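You operate a simulated robot arm through the tools that you are given. There is no shell and no other tool. Be economical: measure what you need, move in short steps, check, and stop when the job is done.

You run a simulated robot arm. Do the job below in one go: nothing can be reset, and whatever is moved stays where it is left.

Task
Put the spacer from the side bench top on the corner end of the side bench. Then take the fasten card on the side bench top and put it away on the stern end of the long bench. Then fetch the block from the side bench top and set it on the starboard rear bench top. Then put the meter on the side bench top away on the store bench. Then take the board from the corner end of the side bench and leave it on the tall table top. Then put one of the steel plates from the starboard rear bench top on the set-up card. Then close the sliding lid. Then press the green button two times. Then push the green drawer shut. Then put the carton from the tall table top on the side bench top. Then stack the job card marked "vise" from the tall table top on top of the job card that says "linseed oil". Then take the pale board from the window bench and put it on the stem end of the window bench. Keep to this order. Set down upright: carton.

The check looks at the end state, three seconds after you hand in, the way a careful person would. Anything else that was tipped, shoved, dropped, spilled or broken makes it a failure. Lids that push on must go on centred and level and be pressed home; caps that screw on are set level and turned clockwise until they are tight.

Robot
A 7-joint arm with a vacuum gripper on a trunk, on a base that drives. Base frame: it is fixed to the floor where the robot stands at the start and does not move with it; the origin is under the middle of the robot, x ahead of it, y to its left, z up; the surface under the hand at the start is at about z = 860. Units: mm, degrees, N and s.
With the tool pointing down near the work surface it reaches from about 140 to 820 mm from the robot's upright axis, wherever it stands. Its first joint turns from -166.0 to 166.0 degrees. Places, roughly: block (20x6x3 cm) [700, -400, 900]; board (11x8x2 cm) [400, -900, 900]; carton (15x7x8 cm) [-100, 1200, 1000]; corner end of the side bench [600, -1400, 900]; fasten card [750, -250, 750]; green button [-1200, -2700, 900]; green drawer [-1500, -2700, 900]; job card [0, 1250, 1000]; meter [500, -500, 1000]; pale board (20x13x2 cm) [400, 7600, 900]; set-up card [750, -750, 750]; side bench [600, -800, 900]; sliding lid [100, -3000, 900]; spacer [750, 250, 1000]; starboard rear bench [-800, -2900, 900]; steel plate (7x7x2 cm) [0, -2800, 900]; stem end of the window bench [500, 5500, 900]; stern end of the long bench [-3800, 7000, 500]; store bench [-5600, -1500, 900]; tall table [100, 1800, 900]. Payload 1.88 kg.
Tool frame: the origin (TCP) lies in the middle of the cups' lips, and z points out of the cups. The gripper has 1 cup of 32 mm across, covering 32 by 32 mm (tool x, y); the bellows give 14 mm. With the vacuum on, a cup seals on a smooth face that it is pressed against (1 to 4 N); it does not hold porous or soft things. The pull reaches 41 N.
Orientation is told as [roll, pitch, yaw] about the base's x, y, z axes, in that order, counted from this pose: with the cups facing straight down, the tool's x points along the base's -x, its y along +y and its z along -z.

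Tools
- The arm moves only by the tool nudge_tool. Its argument "moves" is a list of rows, each a list of 2 entries, a list of its own where there are three numbers: the shift along the tool's x, y, z in mm, then the turn, a rotation vector about the tool's x, y, z in degrees. In form: [[[tx, ty, tz], [rx, ry, rz]], ...]. A call has 1 to 8 rows; each row shifts and turns the commanded pose from where the row before left it, along the tool's axes as they then stand. "valve" is the vacuum: 1 switches it on, 0 off, set as the call begins (left out, the last holds). Each row takes 0.2 s and may step no farther than 50 mm and 8.6 degrees from the row before; otherwise, or with a gripper value out of range, the whole call is refused. Where a pose cannot be reached the arm comes as near as it can. A force on the tool above 40 N (or 10 N above the force at the start of the call, whichever is more), or a blocked arm, ends the call early, and 0.2 s more pass. The pull builds up within a second once a cup has sealed. Time passes only in rows, and 0.2 s behind the last, so rows that do not move give it time. The reply holds the time, the measured pose of the TCP, the force on the tool along the base axes and the pull of the vacuum, in the units named above and with some noise, with the torque about the TCP (base axes, N m) and any sound that the robot's microphone picked up.
- Cameras (640 x 400 px; columns grow to the right, rows downward): "scene" is now at [2.5, 189.5, 1548.9]; the picture's right is [0.38, -0.93, 0.00], its down [-0.79, -0.32, -0.52] and it looks along [0.48, 0.20, -0.85] (base axes); focal length 214 px, centre (320, 200). "wrist" rides on the gripper at [82, 14, -216] in the tool frame; the picture's right is [-0.17, 0.99, 0.00], its down [-0.91, -0.15, -0.37] and it looks along [-0.37, -0.06, 0.93] (tool axes); focal length 243 px, centre (320, 200). There is no depth. A picture from a camera that has moved, and an enlarged one, comes with that camera's place and axes in the base frame and with its lens.
- get_image(camera): a new picture of that camera. It takes no simulated time.
- move_column(by): slides the trunk up (or, below 0, down) by that many mm; the arm and the scene camera ride with it, the base frame stays. It gives what a move gives, with no picture.
- base_move(legs): drives the robot by 1 to 6 legs, each [ahead, left, turn to the left] in mm, mm and degrees, along the robot's own axes; the way and the turn of a leg run together, so that a leg with both is an arc; at most 1500 mm and 180 degrees a leg. The arm and the cameras ride along, it lands a little off, and it stops where it bumps. It gives what a move gives.
- turn_head(pan, tilt): turns the head with the scene camera to pan (to the left, within 155 degrees either way) and tilt (down, from -29 to 69), counted from straight ahead of the robot. It gives what a move gives.
- enlarge(camera, box): a new picture of the part [left, top, right, bottom] of that camera's present view, enlarged. It takes no simulated time.
- job_done(): hands the job in; it is judged then, once.

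Work in short steps. Places have to be worked out from the pictures, the camera data and where the tool is seen: move nearer, look again, correct. Check each grasp and each placing, and mend what went wrong. You have 535 turns and 310 pictures in all, those below and enlarged ones among them. Switch the vacuum off and draw the arm clear of the work before you hand the job in, unless the task says otherwise; then end with one line.

The tools are called after "Request:" by a JSON object that holds its "name" and its "arguments". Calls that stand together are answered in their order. nudge_tool: Moves the arm, as the interface text tells. Its arguments: {"type":"object","properties":{"moves":{"type":"array","items":{"type":"array"}},"valve":{"type":"number"}},"required":["moves"]} The other tools are called the same way: move_column (by) slides the trunk up or down; base_move (legs) drives the base; turn_head (pan, tilt) turns the head that bears the scene camera; get_image (camera) takes a picture; enlarge (camera, box) takes an enlarged picture of a part of a camera's view; job_done () hands the job in.

At the start:

```text
time_s: 0.0
tcp_pos: [563.2, 36.0, 1173.9]
ee_rot: [0.0, 0.0, 0.0]
contact_force: [0.2, -0.5, 0.1]
ft_torque: [0.01, -0.02, 0.0]
pull: 0.0
trunk travel left (down, up): [-525.0, 65.0]
robot x, y, heading: [-1.2, -2.9, -0.0]
head pan, tilt: [22.1, 58.7]
```

scene: 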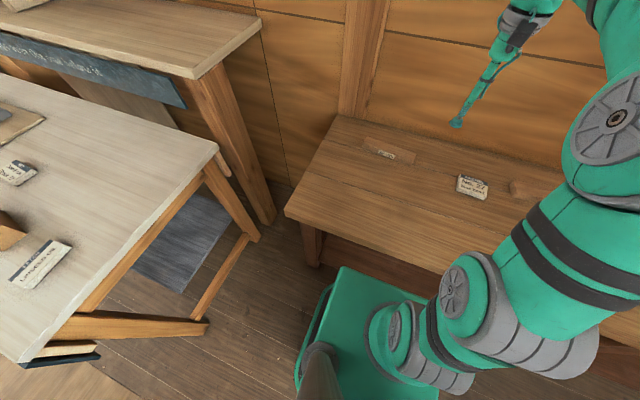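
wrist: 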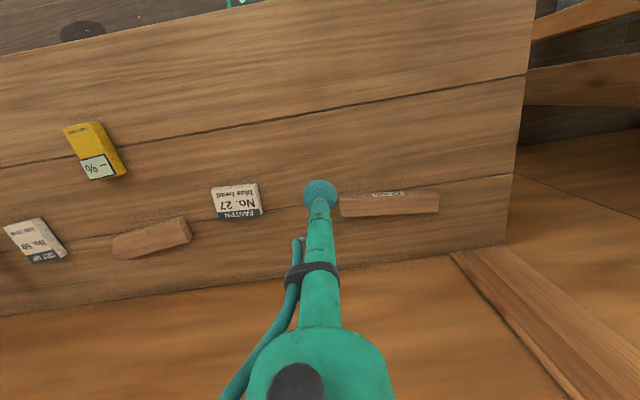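

The wrist view shows the spacer, fasten card, block, meter and set-up card on the side bench. I'll turn the head to the right to see the corner end.

Request:
{"name": "turn_head", "arguments": {"pan": -50, "tilt": 35}}

Request:
{"name": "get_image", "arguments": {"camera": "scene"}}

Request:
{"name": "enlarge", "arguments": {"camera": "wrist", "box": [0, 100, 460, 280]}}

```text
time_s: 1.4
tcp_pos: [563.1, 37.6, 1174.5]
ee_rot: [0.0, 0.0, 0.0]
contact_force: [0.1, 0.3, 0.3]
ft_torque: [0.01, -0.01, -0.02]
pull: 0.0
trunk travel left (down, up): [-525.0, 65.0]
robot x, y, heading: [-2.5, 0.0, -0.0]
head pan, tilt: [-50.0, 35.0]
```

```text
307 pictures are left
camera scene: at [-4.0, 96.3, 1581.7], right [-0.77, -0.64, 0.0], down [-0.37, 0.44, -0.82], along [0.53, -0.63, -0.57], focal length 214 px, centre (320, 200)
```

scene: 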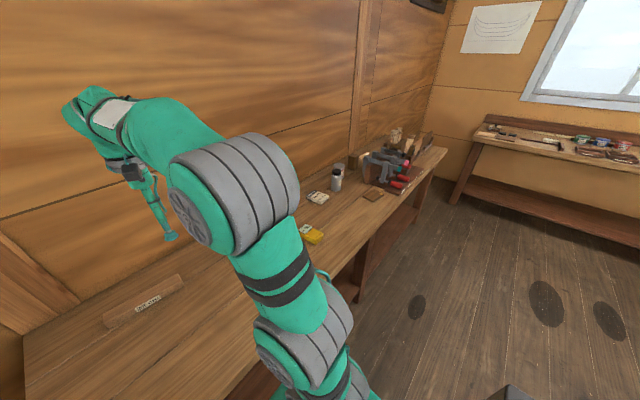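

```text
1.39 times, centred on (230, 190) of wrist
camera zoom: at [481.6, 49.4, 1390.7], right [0.17, 0.99, 0.0], down [0.91, -0.15, 0.37], along [0.37, -0.06, -0.93], focal length 338 px, centre (445, 214)
```

zoom: 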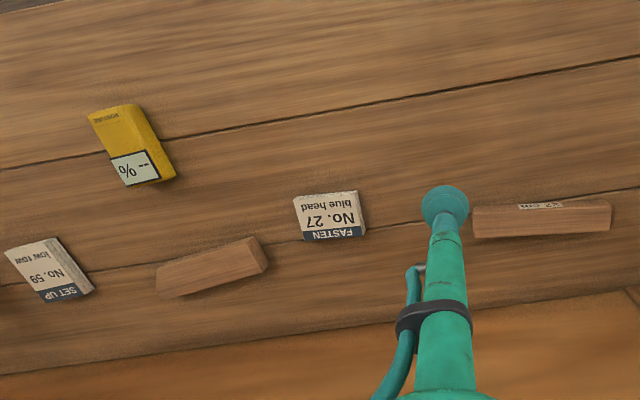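

I'll zoom into the corner end of the bench.

Request:
{"name": "enlarge", "arguments": {"camera": "scene", "box": [280, 110, 460, 222]}}

Request:
{"name": "enlarge", "arguments": {"camera": "scene", "box": [440, 90, 640, 215]}}

```text
3.56 times, centred on (370, 166) of scene
camera zoom: at [-4.0, 96.3, 1581.7], right [-0.77, -0.64, 0.0], down [-0.37, 0.44, -0.82], along [0.53, -0.63, -0.57], focal length 763 px, centre (142, 321)
```

zoom: 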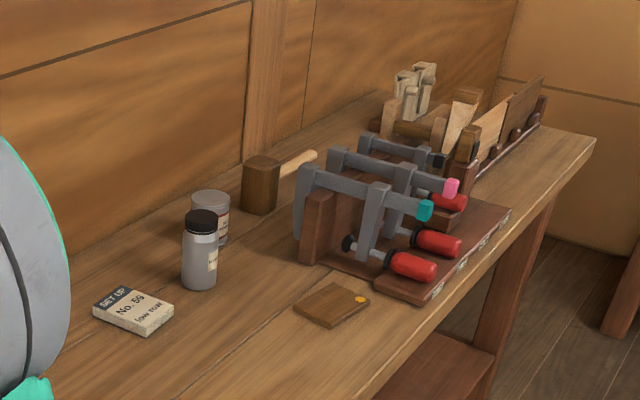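

```text
3.20 times, centred on (540, 152) of scene
camera zoom: at [-4.0, 96.3, 1581.7], right [-0.77, -0.64, 0.0], down [-0.37, 0.44, -0.82], along [0.53, -0.63, -0.57], focal length 686 px, centre (-384, 352)
```

zoom: 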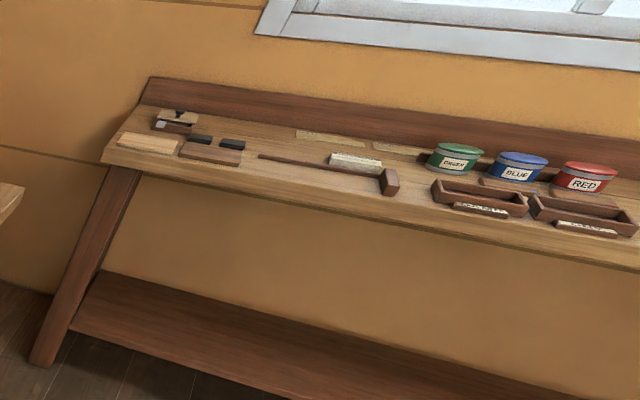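

Now I approach the spacer: estimate about (721,173,~880). I'll move above it at z≈1030 and look with the wrist camera.

Request:
{"name": "nudge_tool", "arguments": {"moves": [[[-27, 27, 28], [0, 0, 0]], [[-27, 27, 28], [0, 0, 0]], [[-27, 27, 28], [0, 0, 0]], [[-27, 27, 28], [0, 0, 0]], [[-27, 27, 28], [0, 0, 0]], [[0, 0, 0], [0, 0, 0]]]}}

Request:
{"name": "get_image", "arguments": {"camera": "wrist"}}

```text
time_s: 2.8
tcp_pos: [702.2, 166.8, 1037.0]
ee_rot: [0.0, -0.1, 0.0]
contact_force: [0.3, -0.1, 0.0]
ft_torque: [0.0, -0.01, -0.02]
pull: 0.1
trunk travel left (down, up): [-525.0, 65.0]
robot x, y, heading: [-0.3, -2.1, -0.0]
head pan, tilt: [-50.0, 35.0]
```

```text
303 pictures are left
camera wrist: at [620.2, 180.7, 1253.5], right [0.17, 0.99, 0.0], down [0.91, -0.15, 0.37], along [0.37, -0.06, -0.93], focal length 243 px, centre (320, 200)
```

wrist: 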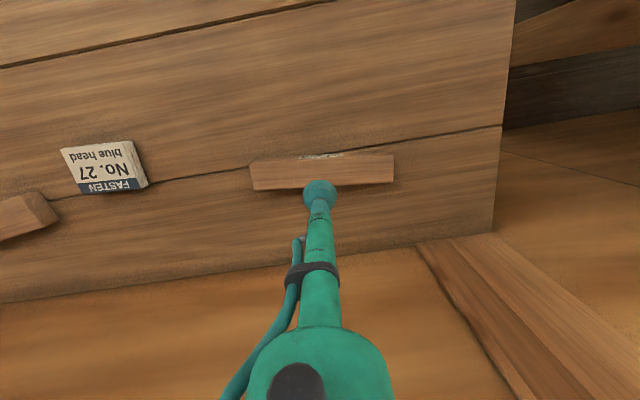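

Triangulating, the spacer's top centre is about (716,168,900). I'll move over it and descend to just above.

Request:
{"name": "nudge_tool", "arguments": {"moves": [[[-14, 1, 40], [0, 0, 0]], [[0, 0, 40], [0, 0, 0]], [[0, 0, 30], [0, 0, 0]], [[0, 0, 0], [0, 0, 0]]]}}

Request:
{"name": "get_image", "arguments": {"camera": "wrist"}}

```text
time_s: 3.8
tcp_pos: [713.4, 172.0, 921.7]
ee_rot: [0.0, 0.0, 0.0]
contact_force: [-0.4, -0.2, 0.6]
ft_torque: [-0.03, -0.03, -0.02]
pull: 0.0
trunk travel left (down, up): [-525.0, 65.0]
robot x, y, heading: [0.7, -3.8, 0.0]
head pan, tilt: [-50.0, 35.0]
```

```text
302 pictures are left
camera wrist: at [631.7, 185.7, 1139.6], right [0.17, 0.99, 0.0], down [0.91, -0.15, 0.37], along [0.37, -0.06, -0.93], focal length 243 px, centre (320, 200)
```

wrist: 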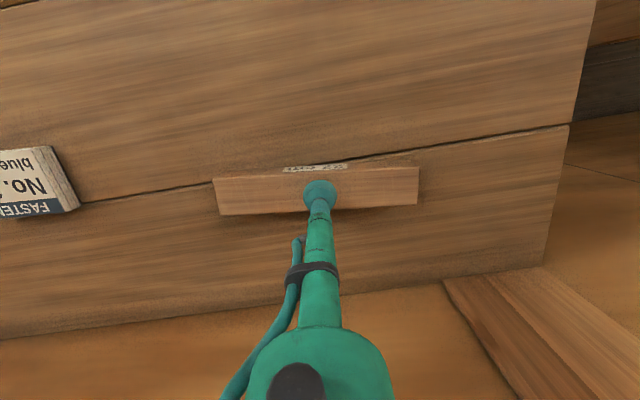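

The cup is centred over the spacer. Vacuum on, descend gently.

Request:
{"name": "nudge_tool", "arguments": {"moves": [[[0, 0, 10], [0, 0, 0]], [[0, 0, 6], [0, 0, 0]], [[0, 0, 4], [0, 0, 0]], [[0, 0, 4], [0, 0, 0]], [[0, 0, 0], [0, 0, 0]], [[0, 0, 0], [0, 0, 0]]], "valve": 1}}

```text
time_s: 5.2
tcp_pos: [712.1, 172.8, 900.3]
ee_rot: [0.0, 0.1, 0.0]
contact_force: [-0.4, -0.4, -0.1]
ft_torque: [-0.02, 0.01, 0.04]
pull: 0.0
trunk travel left (down, up): [-525.0, 65.0]
robot x, y, heading: [-3.7, 0.3, -0.0]
head pan, tilt: [-50.0, 35.0]
```

No contact yet; continue down in small steps.

Request:
{"name": "nudge_tool", "arguments": {"moves": [[[0, 0, 4], [0, 0, 0]], [[0, 0, 3], [0, 0, 0]], [[0, 0, 3], [0, 0, 0]], [[0, 0, 0], [0, 0, 0]], [[0, 0, 0], [0, 0, 0]]]}}

```text
time_s: 6.4
tcp_pos: [712.4, 171.8, 891.9]
ee_rot: [0.2, -0.2, 0.1]
contact_force: [-4.1, 2.0, 18.1]
ft_torque: [-0.07, -0.1, -0.24]
pull: 40.4
trunk travel left (down, up): [-525.0, 65.0]
robot x, y, heading: [-0.6, -3.9, 0.1]
head pan, tilt: [-50.0, 35.0]
```

Sealed (pull 40 N). Lift.

Request:
{"name": "nudge_tool", "arguments": {"moves": [[[0, 0, -10], [0, 0, 0]], [[0, 0, -30], [0, 0, 0]], [[0, 0, -40], [0, 0, 0]], [[40, 0, -40], [0, 0, 0]], [[40, 0, -20], [0, 0, 0]], [[40, 0, -20], [0, 0, 0]], [[0, 0, 0], [0, 0, 0]]]}}

Request:
{"name": "get_image", "arguments": {"camera": "wrist"}}

```text
refused: row 4 steps farther than a row can; nothing moved
```

```text
301 pictures are left
camera wrist: at [629.8, 185.6, 1109.4], right [0.17, 0.99, 0.0], down [0.91, -0.15, 0.38], along [0.37, -0.06, -0.93], focal length 243 px, centre (320, 200)
```

wrist: 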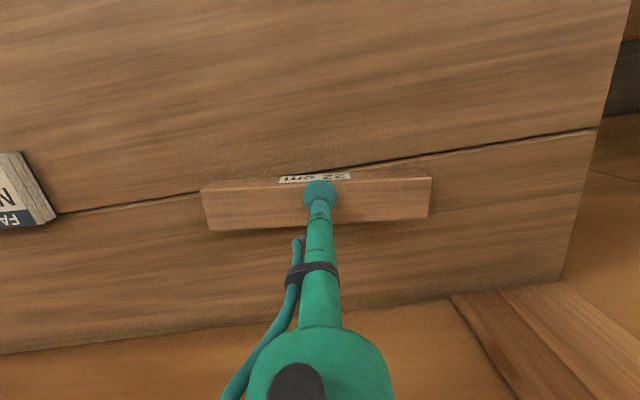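

A row was too long; I split the lift differently.

Request:
{"name": "nudge_tool", "arguments": {"moves": [[[0, 0, -10], [0, 0, 0]], [[0, 0, -30], [0, 0, 0]], [[0, 0, -40], [0, 0, 0]], [[30, 0, -35], [0, 0, 0]], [[40, 0, -25], [0, 0, 0]], [[40, 0, -25], [0, 0, 0]], [[0, 0, 0], [0, 0, 0]]]}}

Request:
{"name": "get_image", "arguments": {"camera": "wrist"}}

```text
time_s: 8.0
tcp_pos: [603.0, 175.3, 1054.4]
ee_rot: [0.0, 0.0, 0.0]
contact_force: [-0.7, 0.4, -2.0]
ft_torque: [-0.01, -0.04, -0.01]
pull: 40.6
trunk travel left (down, up): [-525.0, 65.0]
robot x, y, heading: [0.8, -1.3, 0.0]
head pan, tilt: [-50.0, 35.0]
```

```text
300 pictures are left
camera wrist: at [522.4, 189.7, 1270.2], right [0.17, 0.99, 0.0], down [0.91, -0.15, 0.37], along [0.37, -0.06, -0.93], focal length 243 px, centre (320, 200)
```

wrist: 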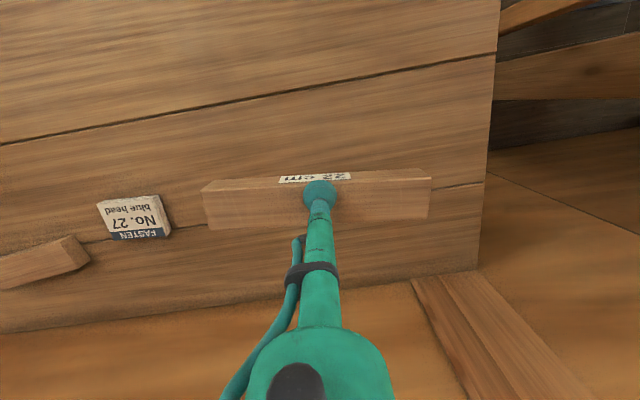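

Spacer (marked 22 cm) held. Raise more and drive right along the bench by 1000 mm.

Request:
{"name": "nudge_tool", "arguments": {"moves": [[[30, 0, -35], [0, 0, 0]], [[30, 0, -35], [0, 0, 0]], [[30, 0, -35], [0, 0, 0]], [[30, 0, -35], [0, 0, 0]], [[0, 0, 0], [0, 0, 0]]]}}

Request:
{"name": "base_move", "arguments": {"legs": [[0, -1050, 0]]}}

Request:
{"name": "turn_head", "arguments": {"pan": -20, "tilt": 50}}

Request:
{"name": "get_image", "arguments": {"camera": "scene"}}

Request:
{"name": "get_image", "arguments": {"camera": "wrist"}}

```text
time_s: 9.2
tcp_pos: [480.1, 173.5, 1188.6]
ee_rot: [0.0, 0.0, 0.0]
contact_force: [-0.9, -0.2, -2.7]
ft_torque: [0.02, 0.0, -0.01]
pull: 41.0
trunk travel left (down, up): [-525.0, 65.0]
robot x, y, heading: [3.0, 1.9, 0.1]
head pan, tilt: [-50.0, 35.0]
```

```text
time_s: 14.8
tcp_pos: [474.5, -908.4, 1188.4]
ee_rot: [-0.1, 0.0, -1.2]
contact_force: [-0.3, 1.0, -2.1]
ft_torque: [0.03, -0.05, -0.01]
pull: 40.8
trunk travel left (down, up): [-525.0, 65.0]
robot x, y, heading: [-13.1, -1071.2, -1.3]
head pan, tilt: [-50.0, 35.0]
```

```text
time_s: 15.7
tcp_pos: [476.2, -909.0, 1189.6]
ee_rot: [0.0, 0.0, -1.1]
contact_force: [-0.1, -0.2, -2.3]
ft_torque: [0.02, 0.02, 0.01]
pull: 40.5
trunk travel left (down, up): [-525.0, 65.0]
robot x, y, heading: [-8.0, -1070.7, -1.0]
head pan, tilt: [-20.0, 50.0]
```

```text
299 pictures are left
camera scene: at [3.9, -935.1, 1560.0], right [-0.36, -0.93, 0.0], down [-0.71, 0.28, -0.64], along [0.6, -0.23, -0.77], focal length 214 px, centre (320, 200)
```

scene: 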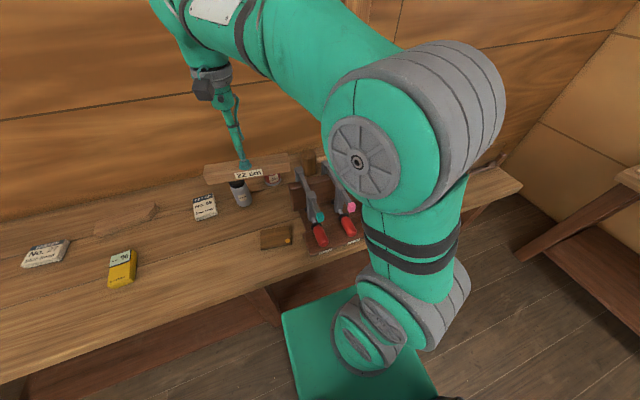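

```text
298 pictures are left
camera wrist: at [393.2, -892.8, 1405.7], right [0.18, 0.98, 0.0], down [0.91, -0.17, 0.37], along [0.37, -0.07, -0.93], focal length 243 px, centre (320, 200)
```

wrist: 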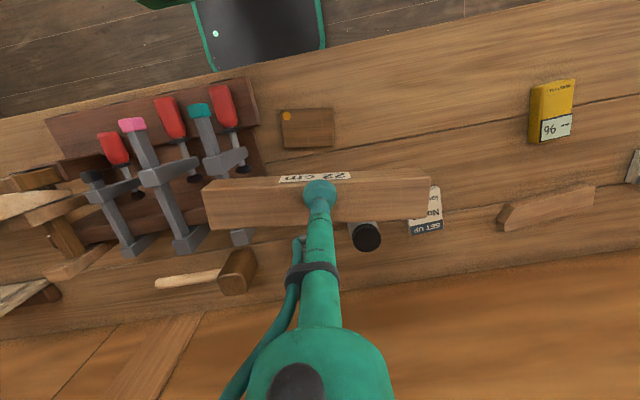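

The spacer is over the middle of the bench; the corner end continues to y≈-2000. I'll drive 500 mm further right to look for free space.

Request:
{"name": "base_move", "arguments": {"legs": [[0, -500, 1]]}}

Request:
{"name": "get_image", "arguments": {"camera": "wrist"}}

Request:
{"name": "get_image", "arguments": {"camera": "scene"}}

```text
time_s: 18.6
tcp_pos: [467.4, -1390.6, 1188.9]
ee_rot: [0.0, 0.0, 0.0]
contact_force: [0.3, 0.2, -2.5]
ft_torque: [0.01, -0.02, 0.0]
pull: 40.4
trunk travel left (down, up): [-525.0, 65.0]
robot x, y, heading: [-13.7, -1564.4, -0.1]
head pan, tilt: [-20.0, 50.0]
```

```text
297 pictures are left
camera wrist: at [384.9, -1375.7, 1405.7], right [0.17, 0.99, 0.0], down [0.91, -0.15, 0.37], along [0.37, -0.06, -0.93], focal length 243 px, centre (320, 200)
```

wrist: 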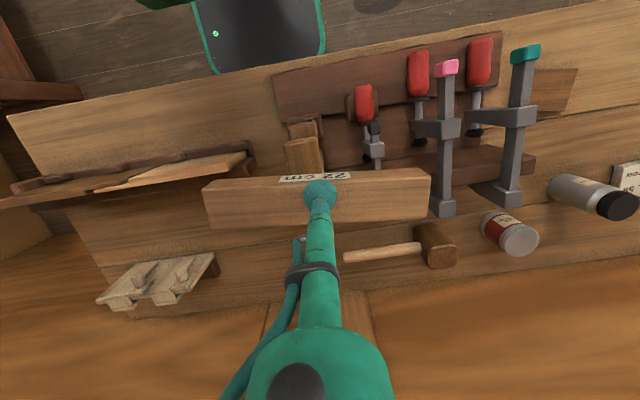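

```text
296 pictures are left
camera scene: at [-3.6, -1425.3, 1560.0], right [-0.34, -0.94, 0.0], down [-0.72, 0.26, -0.64], along [0.6, -0.22, -0.77], focal length 214 px, centre (320, 200)
```

scene: 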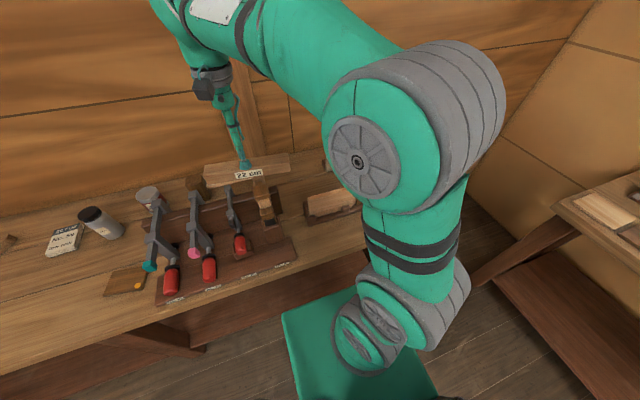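

There's a free front strip around (370,-1650). Move there above and look.

Request:
{"name": "nudge_tool", "arguments": {"moves": [[[16, -44, 5], [0, 0, 0]], [[16, -44, 5], [0, 0, 0]], [[16, -44, 5], [0, 0, 0]], [[16, -44, 5], [0, 0, 0]], [[16, -44, 5], [0, 0, 0]], [[16, -40, 5], [0, 0, 0]], [[0, 0, 0], [0, 0, 0]]]}}

Request:
{"name": "get_image", "arguments": {"camera": "wrist"}}

Request:
{"name": "turn_head", "arguments": {"pan": -45, "tilt": 55}}

Request:
{"name": "get_image", "arguments": {"camera": "scene"}}

```text
time_s: 20.2
tcp_pos: [372.4, -1648.4, 1158.7]
ee_rot: [-0.1, -0.1, 0.0]
contact_force: [-0.4, -0.4, -2.8]
ft_torque: [0.01, 0.02, -0.03]
pull: 40.3
trunk travel left (down, up): [-525.0, 65.0]
robot x, y, heading: [-13.1, -1562.6, -0.0]
head pan, tilt: [-20.0, 50.0]
```

```text
295 pictures are left
camera wrist: at [289.6, -1635.1, 1374.9], right [0.17, 0.99, 0.0], down [0.91, -0.15, 0.37], along [0.37, -0.06, -0.93], focal length 243 px, centre (320, 200)
```

wrist: 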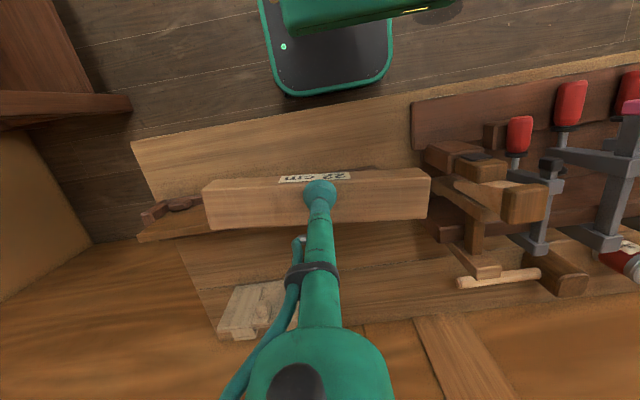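

```text
time_s: 21.1
tcp_pos: [371.3, -1648.6, 1158.8]
ee_rot: [0.0, -0.1, 0.0]
contact_force: [-0.6, -0.1, -1.6]
ft_torque: [0.01, -0.03, -0.02]
pull: 40.6
trunk travel left (down, up): [-525.0, 65.0]
robot x, y, heading: [-14.0, -1561.1, -0.1]
head pan, tilt: [-45.0, 55.0]
```

```text
294 pictures are left
camera scene: at [-25.0, -1449.9, 1553.5], right [-0.71, -0.71, 0.0], down [-0.58, 0.58, -0.57], along [0.41, -0.41, -0.82], focal length 214 px, centre (320, 200)
```

scene: 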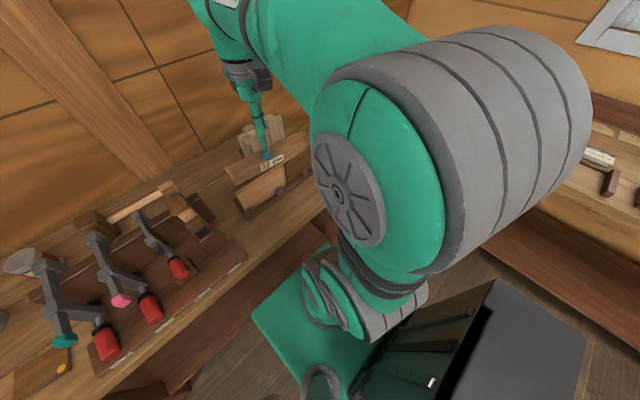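

The strip between the front edge (x≈305) and the plane holder (x≈455) fits. Descend to z≈960 and check.

Request:
{"name": "nudge_tool", "arguments": {"moves": [[[0, 0, 50], [0, 0, 0]], [[0, 0, 50], [0, 0, 0]], [[0, 0, 50], [0, 0, 0]], [[0, 0, 30], [0, 0, 0]], [[0, 0, 0], [0, 0, 0]]]}}

Request:
{"name": "get_image", "arguments": {"camera": "wrist"}}

```text
time_s: 22.3
tcp_pos: [373.0, -1647.3, 975.9]
ee_rot: [0.1, 0.0, 0.0]
contact_force: [0.8, -0.3, -0.1]
ft_torque: [0.01, 0.03, -0.01]
pull: 0.1
trunk travel left (down, up): [-525.0, 65.0]
robot x, y, heading: [-14.1, -1562.9, -0.0]
head pan, tilt: [-45.0, 55.0]
```

```text
293 pictures are left
camera wrist: at [290.2, -1633.9, 1193.3], right [0.17, 0.99, 0.0], down [0.91, -0.15, 0.37], along [0.37, -0.06, -0.93], focal length 243 px, centre (320, 200)
```

wrist: 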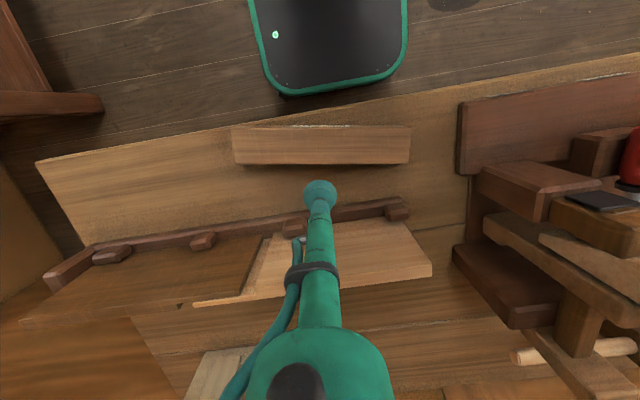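

The pull is gone: the spacer came off and now lies on the bench at about (343,-1640). I'll inspect it closely.

Request:
{"name": "enlarge", "arguments": {"camera": "wrist", "box": [180, 80, 480, 260]}}

Request:
{"name": "nudge_tool", "arguments": {"moves": [[[25, 8, -20], [0, 0, 0]], [[0, 0, 0], [0, 0, 0]]], "valve": 0}}

Request:
{"name": "get_image", "arguments": {"camera": "wrist"}}

```text
2.13 times, centred on (330, 170) of wrist
camera zoom: at [290.2, -1633.9, 1193.3], right [0.17, 0.99, 0.0], down [0.91, -0.15, 0.37], along [0.37, -0.06, -0.93], focal length 518 px, centre (299, 264)
```

zoom: 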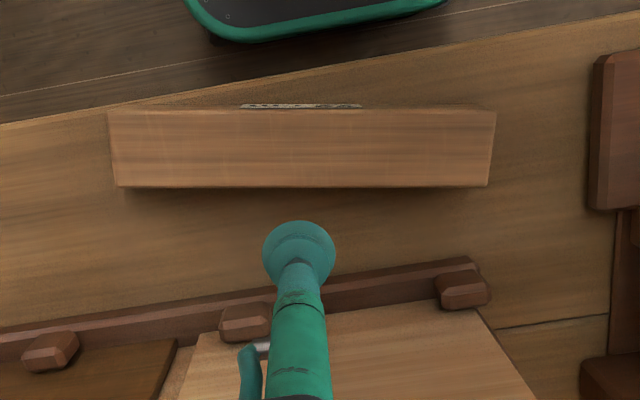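

```text
time_s: 22.9
tcp_pos: [344.2, -1640.2, 997.6]
ee_rot: [0.0, 0.0, -0.1]
contact_force: [-0.5, 0.5, -0.8]
ft_torque: [-0.01, -0.03, -0.02]
pull: 0.1
trunk travel left (down, up): [-525.0, 65.0]
robot x, y, heading: [-15.0, -1561.4, -0.3]
head pan, tilt: [-45.0, 55.0]
```

```text
291 pictures are left
camera wrist: at [261.9, -1627.6, 1214.2], right [0.17, 0.99, 0.0], down [0.91, -0.15, 0.37], along [0.37, -0.06, -0.93], focal length 243 px, centre (320, 200)
```

wrist: 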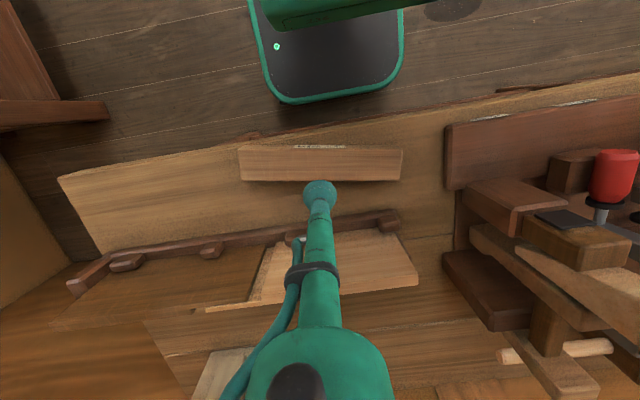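

The spacer sits flat and fully on the corner end. Retract upward, restore the arm, and drive back left for the fasten card at about (656,-170).

Request:
{"name": "nudge_tool", "arguments": {"moves": [[[0, 0, -50], [0, 0, 0]], [[0, 0, -50], [0, 0, 0]], [[0, 30, -40], [0, 0, 0]], [[-30, 40, 0], [0, 0, 0]], [[-30, 40, 0], [0, 0, 0]], [[-30, 40, 0], [0, 0, 0]], [[0, 0, 0], [0, 0, 0]]]}}

Request:
{"name": "base_move", "arguments": {"legs": [[0, 1420, 0]]}}

Request:
{"name": "get_image", "arguments": {"camera": "wrist"}}

```text
time_s: 24.5
tcp_pos: [440.5, -1491.9, 1136.7]
ee_rot: [-0.1, -0.1, 0.0]
contact_force: [-0.2, 0.3, -0.1]
ft_torque: [-0.03, -0.02, 0.02]
pull: 0.1
trunk travel left (down, up): [-525.0, 65.0]
robot x, y, heading: [-15.4, -1566.0, 0.1]
head pan, tilt: [-45.0, 55.0]
```

```text
time_s: 31.6
tcp_pos: [447.6, -73.5, 1136.6]
ee_rot: [0.1, 0.0, -0.6]
contact_force: [0.1, 0.3, -0.3]
ft_torque: [0.01, -0.02, -0.02]
pull: 0.0
trunk travel left (down, up): [-525.0, 65.0]
robot x, y, heading: [-5.0, -141.6, -0.5]
head pan, tilt: [-45.0, 55.0]
```

```text
290 pictures are left
camera wrist: at [365.9, -59.0, 1354.0], right [0.18, 0.98, 0.0], down [0.91, -0.16, 0.37], along [0.37, -0.07, -0.93], focal length 243 px, centre (320, 200)
```

wrist: 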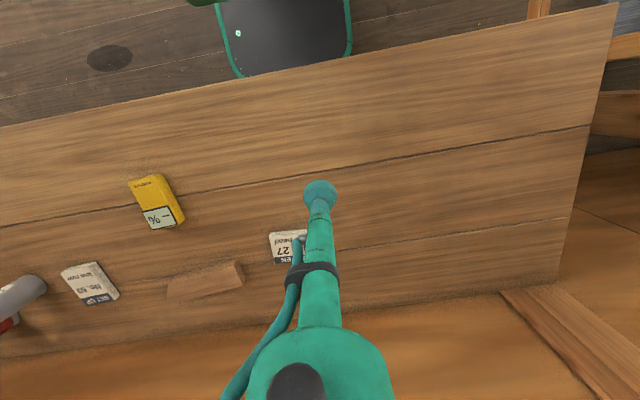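

Card at about (657,-186). Move over it to z≈960.

Request:
{"name": "nudge_tool", "arguments": {"moves": [[[-30, -16, 25], [0, 0, 0]], [[-30, -16, 25], [0, 0, 0]], [[-30, -16, 25], [0, 0, 0]], [[-30, -16, 25], [0, 0, 0]], [[-30, -16, 25], [0, 0, 0]], [[-30, -16, 25], [0, 0, 0]], [[-30, -16, 25], [0, 0, 0]], [[0, 0, 0], [0, 0, 0]]]}}

Request:
{"name": "get_image", "arguments": {"camera": "wrist"}}

```text
time_s: 33.4
tcp_pos: [656.8, -188.4, 962.1]
ee_rot: [0.1, 0.0, -0.6]
contact_force: [-0.2, 0.3, 0.2]
ft_torque: [0.03, -0.01, 0.01]
pull: 0.2
trunk travel left (down, up): [-525.0, 65.0]
robot x, y, heading: [-5.4, -137.9, -0.6]
head pan, tilt: [-45.0, 55.0]
```

```text
289 pictures are left
camera wrist: at [574.7, -173.8, 1179.4], right [0.18, 0.98, 0.0], down [0.91, -0.16, 0.37], along [0.37, -0.07, -0.93], focal length 243 px, centre (320, 200)
```

wrist: 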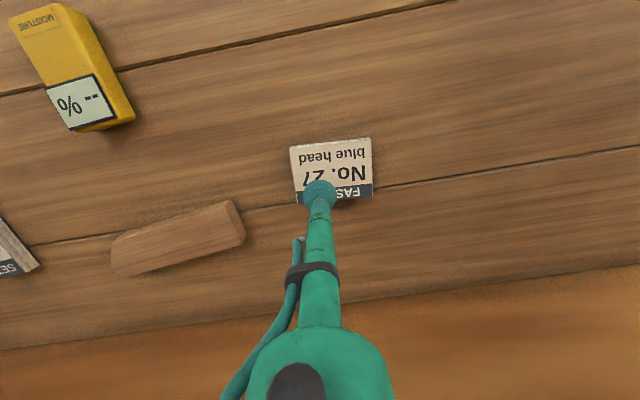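

Card centre about (657,-176). Shift and descend with vacuum on.

Request:
{"name": "nudge_tool", "arguments": {"moves": [[[0, 12, 30], [0, 0, 0]], [[0, 0, 25], [0, 0, 0]], [[0, 0, 10], [0, 0, 0]], [[0, 0, 5], [0, 0, 0]], [[0, 0, 4], [0, 0, 0]], [[0, 0, 0], [0, 0, 0]], [[0, 0, 0], [0, 0, 0]]], "valve": 1}}

```text
time_s: 35.0
tcp_pos: [656.4, -176.6, 886.9]
ee_rot: [0.0, 0.0, -0.6]
contact_force: [-0.2, -0.5, 0.2]
ft_torque: [-0.01, 0.03, 0.0]
pull: 0.1
trunk travel left (down, up): [-525.0, 65.0]
robot x, y, heading: [-6.1, -137.5, -0.5]
head pan, tilt: [-45.0, 55.0]
```

No contact yet at z 887; continue down.

Request:
{"name": "nudge_tool", "arguments": {"moves": [[[0, 0, 4], [0, 0, 0]], [[0, 0, 3], [0, 0, 0]], [[0, 0, 3], [0, 0, 0]], [[0, 0, 0], [0, 0, 0]], [[0, 0, 0], [0, 0, 0]]]}}

```text
time_s: 36.2
tcp_pos: [657.4, -174.9, 880.1]
ee_rot: [0.0, -0.2, -0.6]
contact_force: [-2.1, 1.5, 16.2]
ft_torque: [0.05, 0.05, -0.09]
pull: 40.8
trunk travel left (down, up): [-525.0, 65.0]
robot x, y, heading: [-8.7, -135.0, -0.6]
head pan, tilt: [-45.0, 55.0]
```

Sealed at z≈881. Lift and pull in, then look around for the route.

Request:
{"name": "nudge_tool", "arguments": {"moves": [[[0, 0, -10], [0, 0, 0]], [[0, 0, -40], [0, 0, 0]], [[20, 0, -40], [0, 0, 0]], [[35, 0, -35], [0, 0, 0]], [[35, 0, -35], [0, 0, 0]], [[35, 0, -35], [0, 0, 0]], [[35, 0, -35], [0, 0, 0]], [[0, 0, 0], [0, 0, 0]]]}}

Request:
{"name": "turn_head", "arguments": {"pan": 90, "tilt": 20}}

Request:
{"name": "get_image", "arguments": {"camera": "scene"}}

Request:
{"name": "turn_head", "arguments": {"pan": 150, "tilt": 20}}

Request:
{"name": "get_image", "arguments": {"camera": "scene"}}

Request:
{"name": "turn_head", "arguments": {"pan": -140, "tilt": 20}}

Request:
{"name": "get_image", "arguments": {"camera": "scene"}}

```text
time_s: 38.0
tcp_pos: [494.3, -174.0, 1108.6]
ee_rot: [0.0, 0.0, -0.6]
contact_force: [-0.3, 0.3, -0.9]
ft_torque: [0.0, -0.01, -0.02]
pull: 40.4
trunk travel left (down, up): [-525.0, 65.0]
robot x, y, heading: [-11.2, -141.8, -0.5]
head pan, tilt: [-45.0, 55.0]
```

```text
time_s: 40.1
tcp_pos: [495.5, -173.4, 1108.5]
ee_rot: [0.0, 0.1, -0.6]
contact_force: [0.0, 0.5, -0.5]
ft_torque: [0.02, 0.03, 0.0]
pull: 40.4
trunk travel left (down, up): [-525.0, 65.0]
robot x, y, heading: [-9.0, -139.8, -0.7]
head pan, tilt: [90.0, 20.0]
```

```text
288 pictures are left
camera scene: at [-65.3, 117.0, 1605.5], right [1.0, -0.01, 0.0], down [0.0, -0.34, -0.94], along [0.01, 0.94, -0.34], focal length 214 px, centre (320, 200)
```

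scene: 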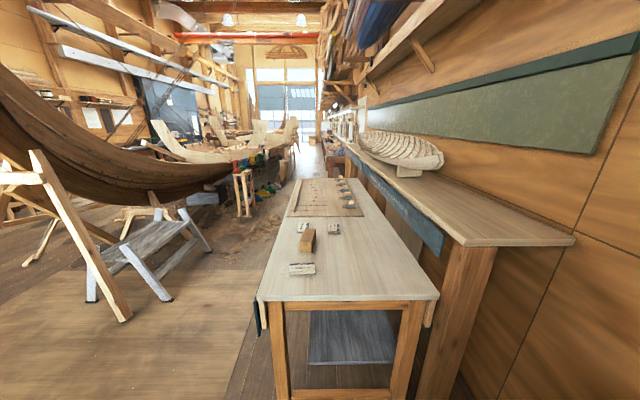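

```text
time_s: 41.4
tcp_pos: [493.8, -173.7, 1107.7]
ee_rot: [0.0, 0.0, -0.6]
contact_force: [0.1, 0.0, -0.3]
ft_torque: [0.02, 0.01, -0.01]
pull: 40.7
trunk travel left (down, up): [-525.0, 65.0]
robot x, y, heading: [-6.9, -142.6, -0.5]
head pan, tilt: [150.0, 20.0]
```

```text
287 pictures are left
camera scene: at [-146.5, 71.4, 1605.5], right [0.51, 0.86, 0.0], down [0.29, -0.17, -0.94], along [-0.81, 0.48, -0.34], focal length 214 px, centre (320, 200)
```

scene: 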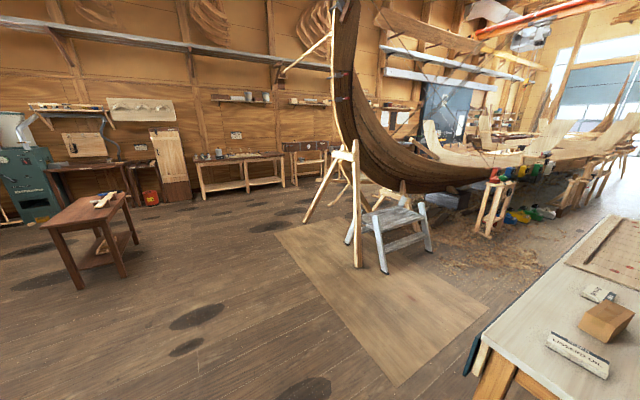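

```text
time_s: 45.4
tcp_pos: [493.1, -173.8, 1108.4]
ee_rot: [0.0, 0.0, -0.6]
contact_force: [-0.7, 0.1, -1.0]
ft_torque: [-0.03, 0.03, 0.02]
pull: 40.3
trunk travel left (down, up): [-525.0, 65.0]
robot x, y, heading: [-6.6, -139.1, -0.6]
head pan, tilt: [-140.0, 20.0]
```

```text
286 pictures are left
camera scene: at [-138.3, -35.2, 1605.5], right [-0.63, 0.77, 0.0], down [0.26, 0.22, -0.94], along [-0.73, -0.6, -0.34], focal length 214 px, centre (320, 200)
```

scene: 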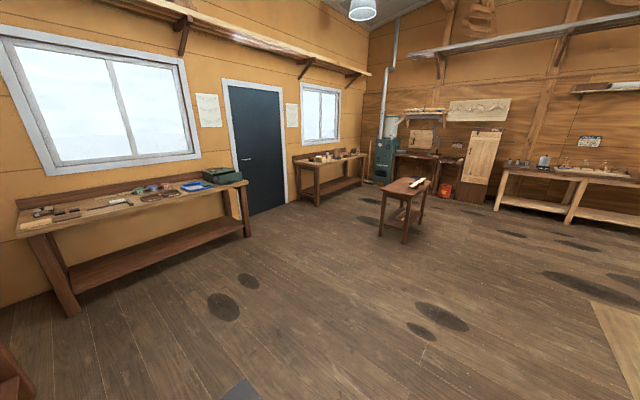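

Card held. I'll zoom into the view to the left to plan a route to the long bench.

Request:
{"name": "turn_head", "arguments": {"pan": 105, "tilt": 10}}

Request:
{"name": "enlarge", "arguments": {"camera": "scene", "box": [280, 120, 480, 245]}}

Request:
{"name": "turn_head", "arguments": {"pan": 140, "tilt": 10}}

Request:
{"name": "enlarge", "arguments": {"camera": "scene", "box": [160, 150, 480, 350]}}

```text
time_s: 48.9
tcp_pos: [493.6, -174.1, 1108.0]
ee_rot: [-0.1, 0.0, -0.7]
contact_force: [0.2, -0.2, -1.4]
ft_torque: [0.0, 0.0, 0.0]
pull: 40.9
trunk travel left (down, up): [-525.0, 65.0]
robot x, y, heading: [-8.7, -137.7, -0.4]
head pan, tilt: [105.0, 10.0]
```

```text
3.20 times, centred on (380, 182) of scene
camera zoom: at [-89.4, 114.0, 1621.8], right [0.97, 0.25, 0.0], down [0.04, -0.17, -0.98], along [-0.24, 0.95, -0.17], focal length 686 px, centre (128, 256)
```

zoom: 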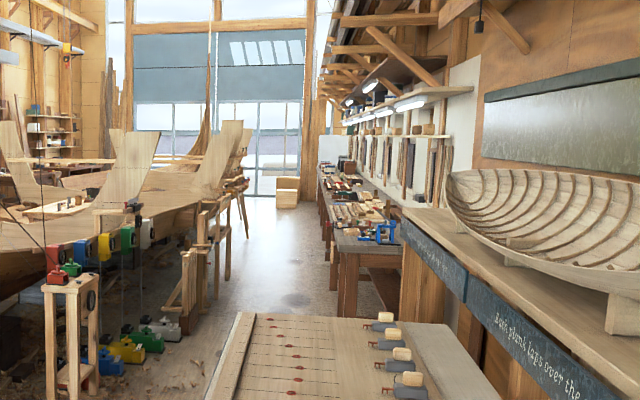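

```text
time_s: 49.9
tcp_pos: [493.9, -174.3, 1108.1]
ee_rot: [-0.1, 0.0, -0.5]
contact_force: [0.0, 0.1, -1.0]
ft_torque: [0.01, 0.01, 0.02]
pull: 40.3
trunk travel left (down, up): [-525.0, 65.0]
robot x, y, heading: [-9.6, -142.5, -0.7]
head pan, tilt: [140.0, 10.0]
```

```text
2.00 times, centred on (320, 250) of scene
camera zoom: at [-136.9, 84.5, 1621.8], right [0.65, 0.76, 0.0], down [0.13, -0.11, -0.98], along [-0.75, 0.64, -0.17], focal length 429 px, centre (320, 100)
```

zoom: 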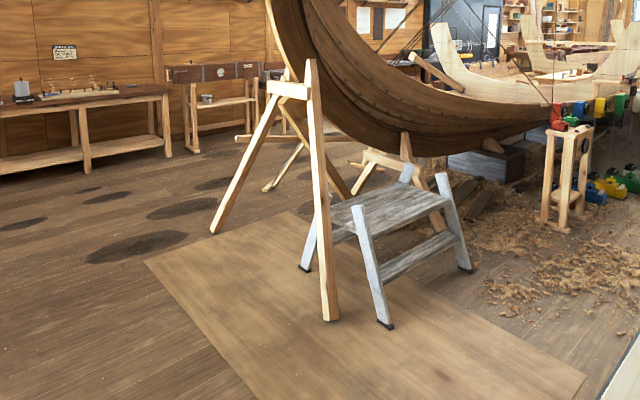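

The left corridor (x≈-3700…-5300) appears open. I'll back away from the bench and drive across, keeping clear of the small table and trestle.

Request:
{"name": "base_move", "arguments": {"legs": [[-1000, 0, 0], [-1500, 350, 0], [-1500, 0, 0], [-500, 0, 90]]}}

Request:
{"name": "turn_head", "arguments": {"pan": 0, "tilt": 15}}

Request:
{"name": "get_image", "arguments": {"camera": "scene"}}

```text
refused: leg 2 is longer than a leg can be; nothing moved
```

```text
time_s: 52.1
tcp_pos: [494.6, -172.2, 1107.7]
ee_rot: [0.1, -0.1, -0.7]
contact_force: [-0.1, -0.3, -0.8]
ft_torque: [-0.01, 0.01, -0.01]
pull: 40.8
trunk travel left (down, up): [-525.0, 65.0]
robot x, y, heading: [-8.8, -140.3, -0.5]
head pan, tilt: [0.0, 15.0]
```

```text
283 pictures are left
camera scene: at [27.0, 22.9, 1613.7], right [-0.01, -1.0, 0.0], down [-0.26, 0.0, -0.97], along [0.97, -0.01, -0.26], focal length 214 px, centre (320, 200)
```

scene: 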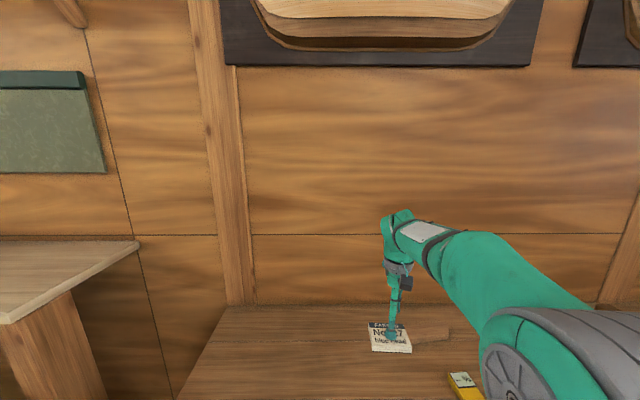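

One leg exceeded 1500 mm; split it.

Request:
{"name": "base_move", "arguments": {"legs": [[-1000, 0, 0], [-1400, 350, 0], [-1400, 0, 0], [-700, 0, 0], [0, 0, 90]]}}

Request:
{"name": "get_image", "arguments": {"camera": "scene"}}

```text
time_s: 78.0
tcp_pos: [-4498.1, 743.6, 1108.9]
ee_rot: [0.0, 0.0, 90.1]
contact_force: [-0.3, -0.2, -0.6]
ft_torque: [0.0, -0.01, 0.04]
pull: 40.7
trunk travel left (down, up): [-525.0, 65.0]
robot x, y, heading: [-4525.8, 239.7, 90.3]
head pan, tilt: [0.0, 15.0]
```

```text
282 pictures are left
camera scene: at [-4690.1, 274.4, 1613.7], right [1.0, 0.0, 0.0], down [0.0, -0.26, -0.97], along [0.0, 0.97, -0.26], focal length 214 px, centre (320, 200)
```

scene: 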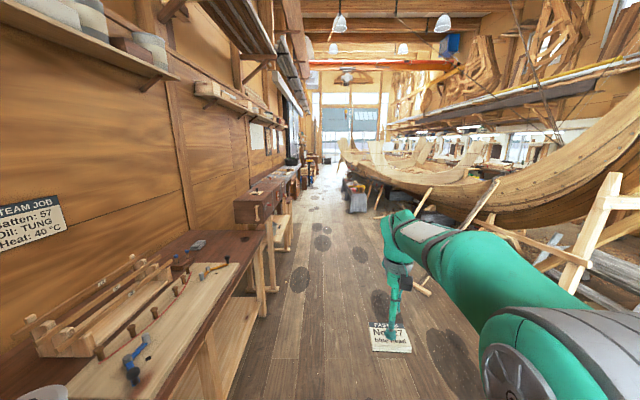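

Corridor clear. Zoom to find the long bench ahead.

Request:
{"name": "enlarge", "arguments": {"camera": "scene", "box": [280, 120, 440, 220]}}

Request:
{"name": "base_move", "arguments": {"legs": [[1500, 0, 0], [1300, 0, 0]]}}

Request:
{"name": "get_image", "arguments": {"camera": "scene"}}

```text
4.00 times, centred on (360, 170) of scene
camera zoom: at [-4690.1, 274.4, 1613.7], right [1.0, 0.0, 0.0], down [0.0, -0.26, -0.97], along [0.0, 0.97, -0.26], focal length 858 px, centre (160, 320)
```

zoom: 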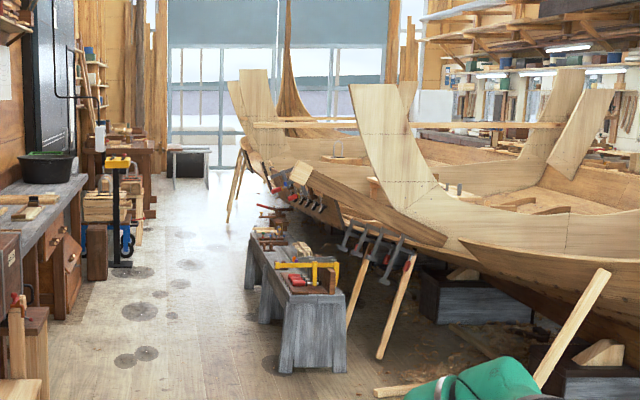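

```text
time_s: 91.6
tcp_pos: [-4440.4, 3549.4, 1107.9]
ee_rot: [0.0, 0.0, 89.4]
contact_force: [0.1, -0.8, -1.2]
ft_torque: [-0.01, -0.02, 0.0]
pull: 40.7
trunk travel left (down, up): [-525.0, 65.0]
robot x, y, heading: [-4471.6, 3050.4, 89.7]
head pan, tilt: [0.0, 15.0]
```

```text
280 pictures are left
camera scene: at [-4637.3, 3083.3, 1613.7], right [1.0, -0.01, 0.0], down [0.0, -0.26, -0.97], along [0.01, 0.97, -0.26], focal length 214 px, centre (320, 200)
```

scene: 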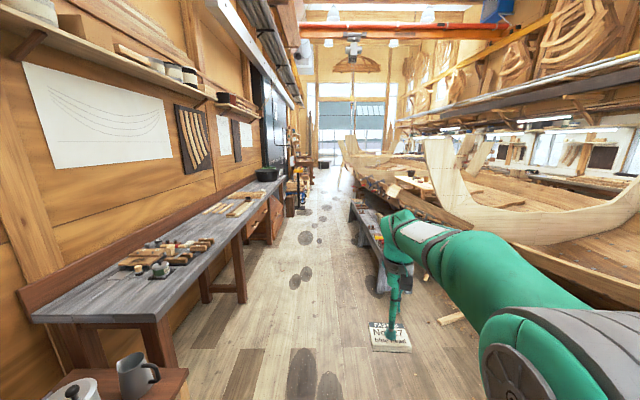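

The low grey bench ahead on the right is the long bench. Drive closer.

Request:
{"name": "base_move", "arguments": {"legs": [[1400, 50, 0]]}}

Request:
{"name": "turn_head", "arguments": {"pan": -30, "tilt": 25}}

Request:
{"name": "get_image", "arguments": {"camera": "scene"}}

```text
time_s: 98.7
tcp_pos: [-4478.5, 4970.5, 1109.1]
ee_rot: [-0.1, 0.0, 89.4]
contact_force: [-0.6, -0.4, -1.5]
ft_torque: [-0.04, -0.03, 0.02]
pull: 40.6
trunk travel left (down, up): [-525.0, 65.0]
robot x, y, heading: [-4512.4, 4473.0, 89.6]
head pan, tilt: [0.0, 15.0]
```

```text
time_s: 99.6
tcp_pos: [-4477.0, 4970.0, 1107.9]
ee_rot: [0.1, 0.0, 89.3]
contact_force: [0.1, 0.7, -0.3]
ft_torque: [-0.03, -0.01, 0.0]
pull: 40.7
trunk travel left (down, up): [-525.0, 65.0]
robot x, y, heading: [-4510.1, 4466.3, 89.3]
head pan, tilt: [-30.0, 25.0]
```

```text
279 pictures are left
camera scene: at [-4628.7, 4489.5, 1597.5], right [0.86, -0.51, 0.0], down [-0.21, -0.36, -0.91], along [0.46, 0.78, -0.42], focal length 214 px, centre (320, 200)
```

scene: 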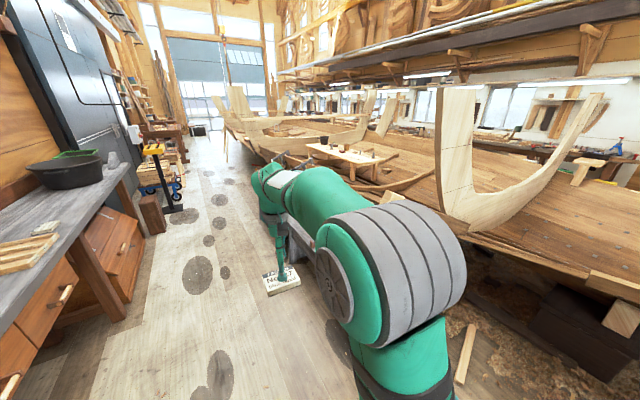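

Bench is hidden behind the arm. Drive ahead 1500 and look right.

Request:
{"name": "base_move", "arguments": {"legs": [[1500, 30, 0], [500, 0, 0]]}}

Request:
{"name": "turn_head", "arguments": {"pan": -80, "tilt": 45}}

Request:
{"name": "get_image", "arguments": {"camera": "scene"}}

```text
refused: leg 1 is longer than a leg can be; nothing moved
```

```text
time_s: 100.8
tcp_pos: [-4477.5, 4970.1, 1108.7]
ee_rot: [0.0, -0.1, 89.5]
contact_force: [0.5, -0.4, -1.5]
ft_torque: [-0.01, -0.03, -0.01]
pull: 40.7
trunk travel left (down, up): [-525.0, 65.0]
robot x, y, heading: [-4510.8, 4465.7, 89.3]
head pan, tilt: [-80.0, 45.0]
```

```text
278 pictures are left
camera scene: at [-4595.3, 4423.5, 1566.9], right [0.16, -0.99, 0.0], down [-0.7, -0.12, -0.71], along [0.7, 0.12, -0.71], focal length 214 px, centre (320, 200)
```

scene: 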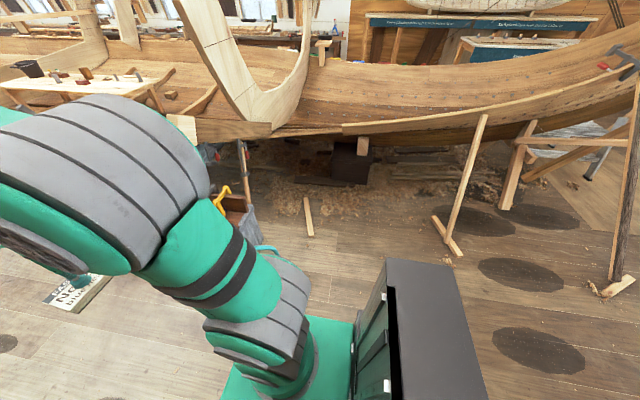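

Request:
{"name": "base_move", "arguments": {"legs": [[1450, 30, 0], [500, 0, 0]]}}

Request:
{"name": "get_image", "arguments": {"camera": "scene"}}

```text
time_s: 110.5
tcp_pos: [-4425.1, 6900.7, 1108.3]
ee_rot: [0.0, 0.0, 87.1]
contact_force: [0.2, 0.3, -1.1]
ft_torque: [-0.02, 0.01, -0.03]
pull: 40.7
trunk travel left (down, up): [-525.0, 65.0]
robot x, y, heading: [-4477.9, 6402.7, 87.2]
head pan, tilt: [-80.0, 45.0]
```

```text
277 pictures are left
camera scene: at [-4564.7, 6358.3, 1566.9], right [0.12, -0.99, 0.0], down [-0.7, -0.09, -0.71], along [0.7, 0.09, -0.71], focal length 214 px, centre (320, 200)
```

scene: 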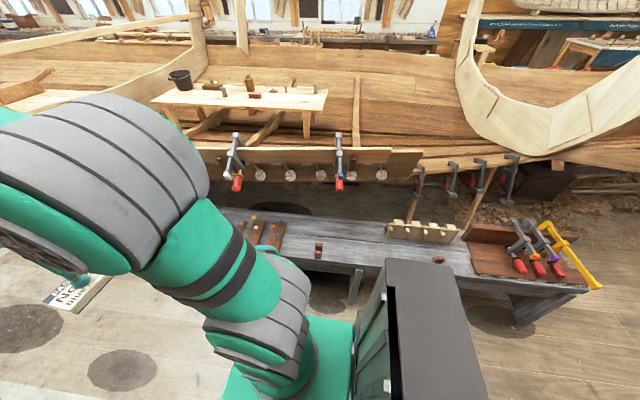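

The long bench spans from y≈5150 to about 7000 at x≈-3850. Advance 350 and turn to face it.

Request:
{"name": "base_move", "arguments": {"legs": [[350, 40, 0], [0, 0, -87]]}}

Request:
{"name": "get_image", "arguments": {"camera": "wrist"}}

Request:
{"name": "turn_head", "arguments": {"pan": 20, "tilt": 50}}

Request:
{"name": "get_image", "arguments": {"camera": "scene"}}

```text
time_s: 116.5
tcp_pos: [-3999.6, 6718.6, 1107.4]
ee_rot: [0.0, 0.0, -0.9]
contact_force: [0.4, -0.2, -0.1]
ft_torque: [0.0, 0.04, 0.03]
pull: 40.5
trunk travel left (down, up): [-525.0, 65.0]
robot x, y, heading: [-4501.1, 6753.7, -1.0]
head pan, tilt: [-80.0, 45.0]
```

```text
276 pictures are left
camera wrist: at [-4080.8, 6733.0, 1324.8], right [0.18, 0.98, 0.0], down [0.91, -0.17, 0.37], along [0.37, -0.07, -0.93], focal length 243 px, centre (320, 200)
```

wrist: 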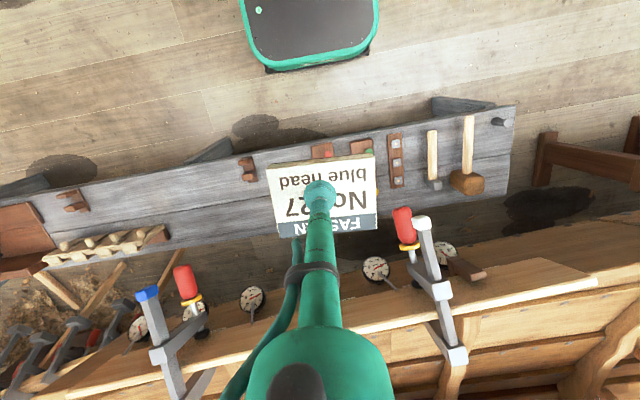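

```text
time_s: 118.3
tcp_pos: [-3999.7, 6717.8, 1108.1]
ee_rot: [0.0, 0.0, -0.9]
contact_force: [-0.2, 0.2, -0.2]
ft_torque: [0.01, 0.01, -0.01]
pull: 40.7
trunk travel left (down, up): [-525.0, 65.0]
robot x, y, heading: [-4498.1, 6756.1, -1.0]
head pan, tilt: [20.0, 50.0]
```

```text
275 pictures are left
camera scene: at [-4486.0, 6943.6, 1560.0], right [0.33, -0.95, 0.0], down [-0.72, -0.25, -0.64], along [0.61, 0.21, -0.77], focal length 214 px, centre (320, 200)
```

scene: 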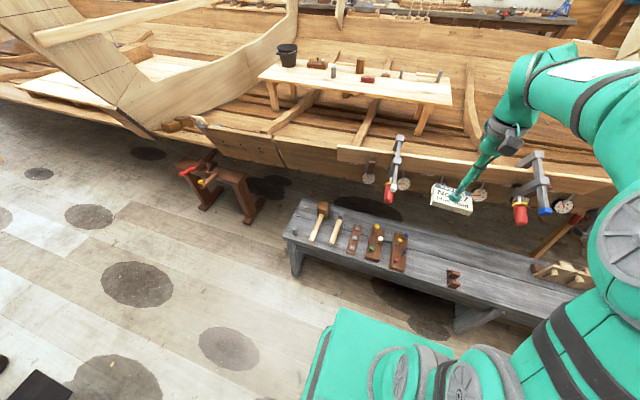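

Let me zoom on the stern end of the long bench to choose a free spot.

Request:
{"name": "enlarge", "arguments": {"camera": "scene", "box": [270, 180, 510, 330]}}

Request:
{"name": "enlarge", "arguments": {"camera": "wrist", "box": [220, 80, 540, 280]}}

```text
2.67 times, centred on (390, 255) of scene
camera zoom: at [-4486.0, 6943.6, 1560.0], right [0.33, -0.95, 0.0], down [-0.72, -0.25, -0.64], along [0.61, 0.21, -0.77], focal length 572 px, centre (133, 53)
```

zoom: 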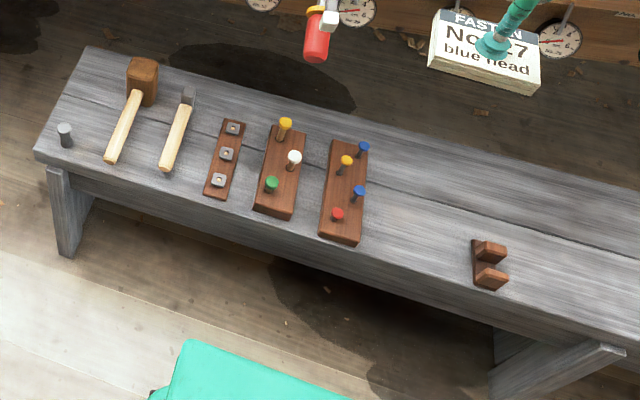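

```text
2.00 times, centred on (380, 180) of wrist
camera zoom: at [-4080.8, 6733.0, 1324.8], right [0.18, 0.98, 0.0], down [0.91, -0.17, 0.37], along [0.37, -0.07, -0.93], focal length 485 px, centre (200, 240)
```

zoom: 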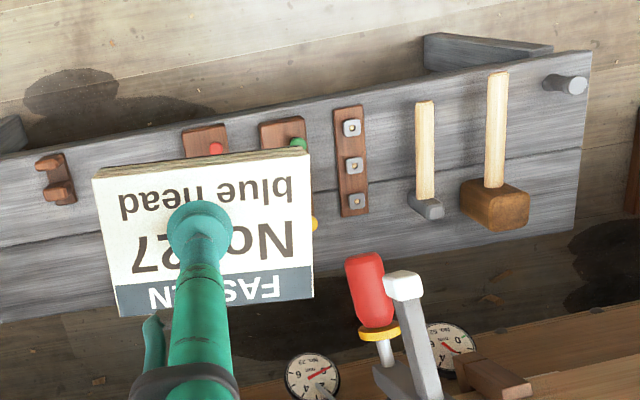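

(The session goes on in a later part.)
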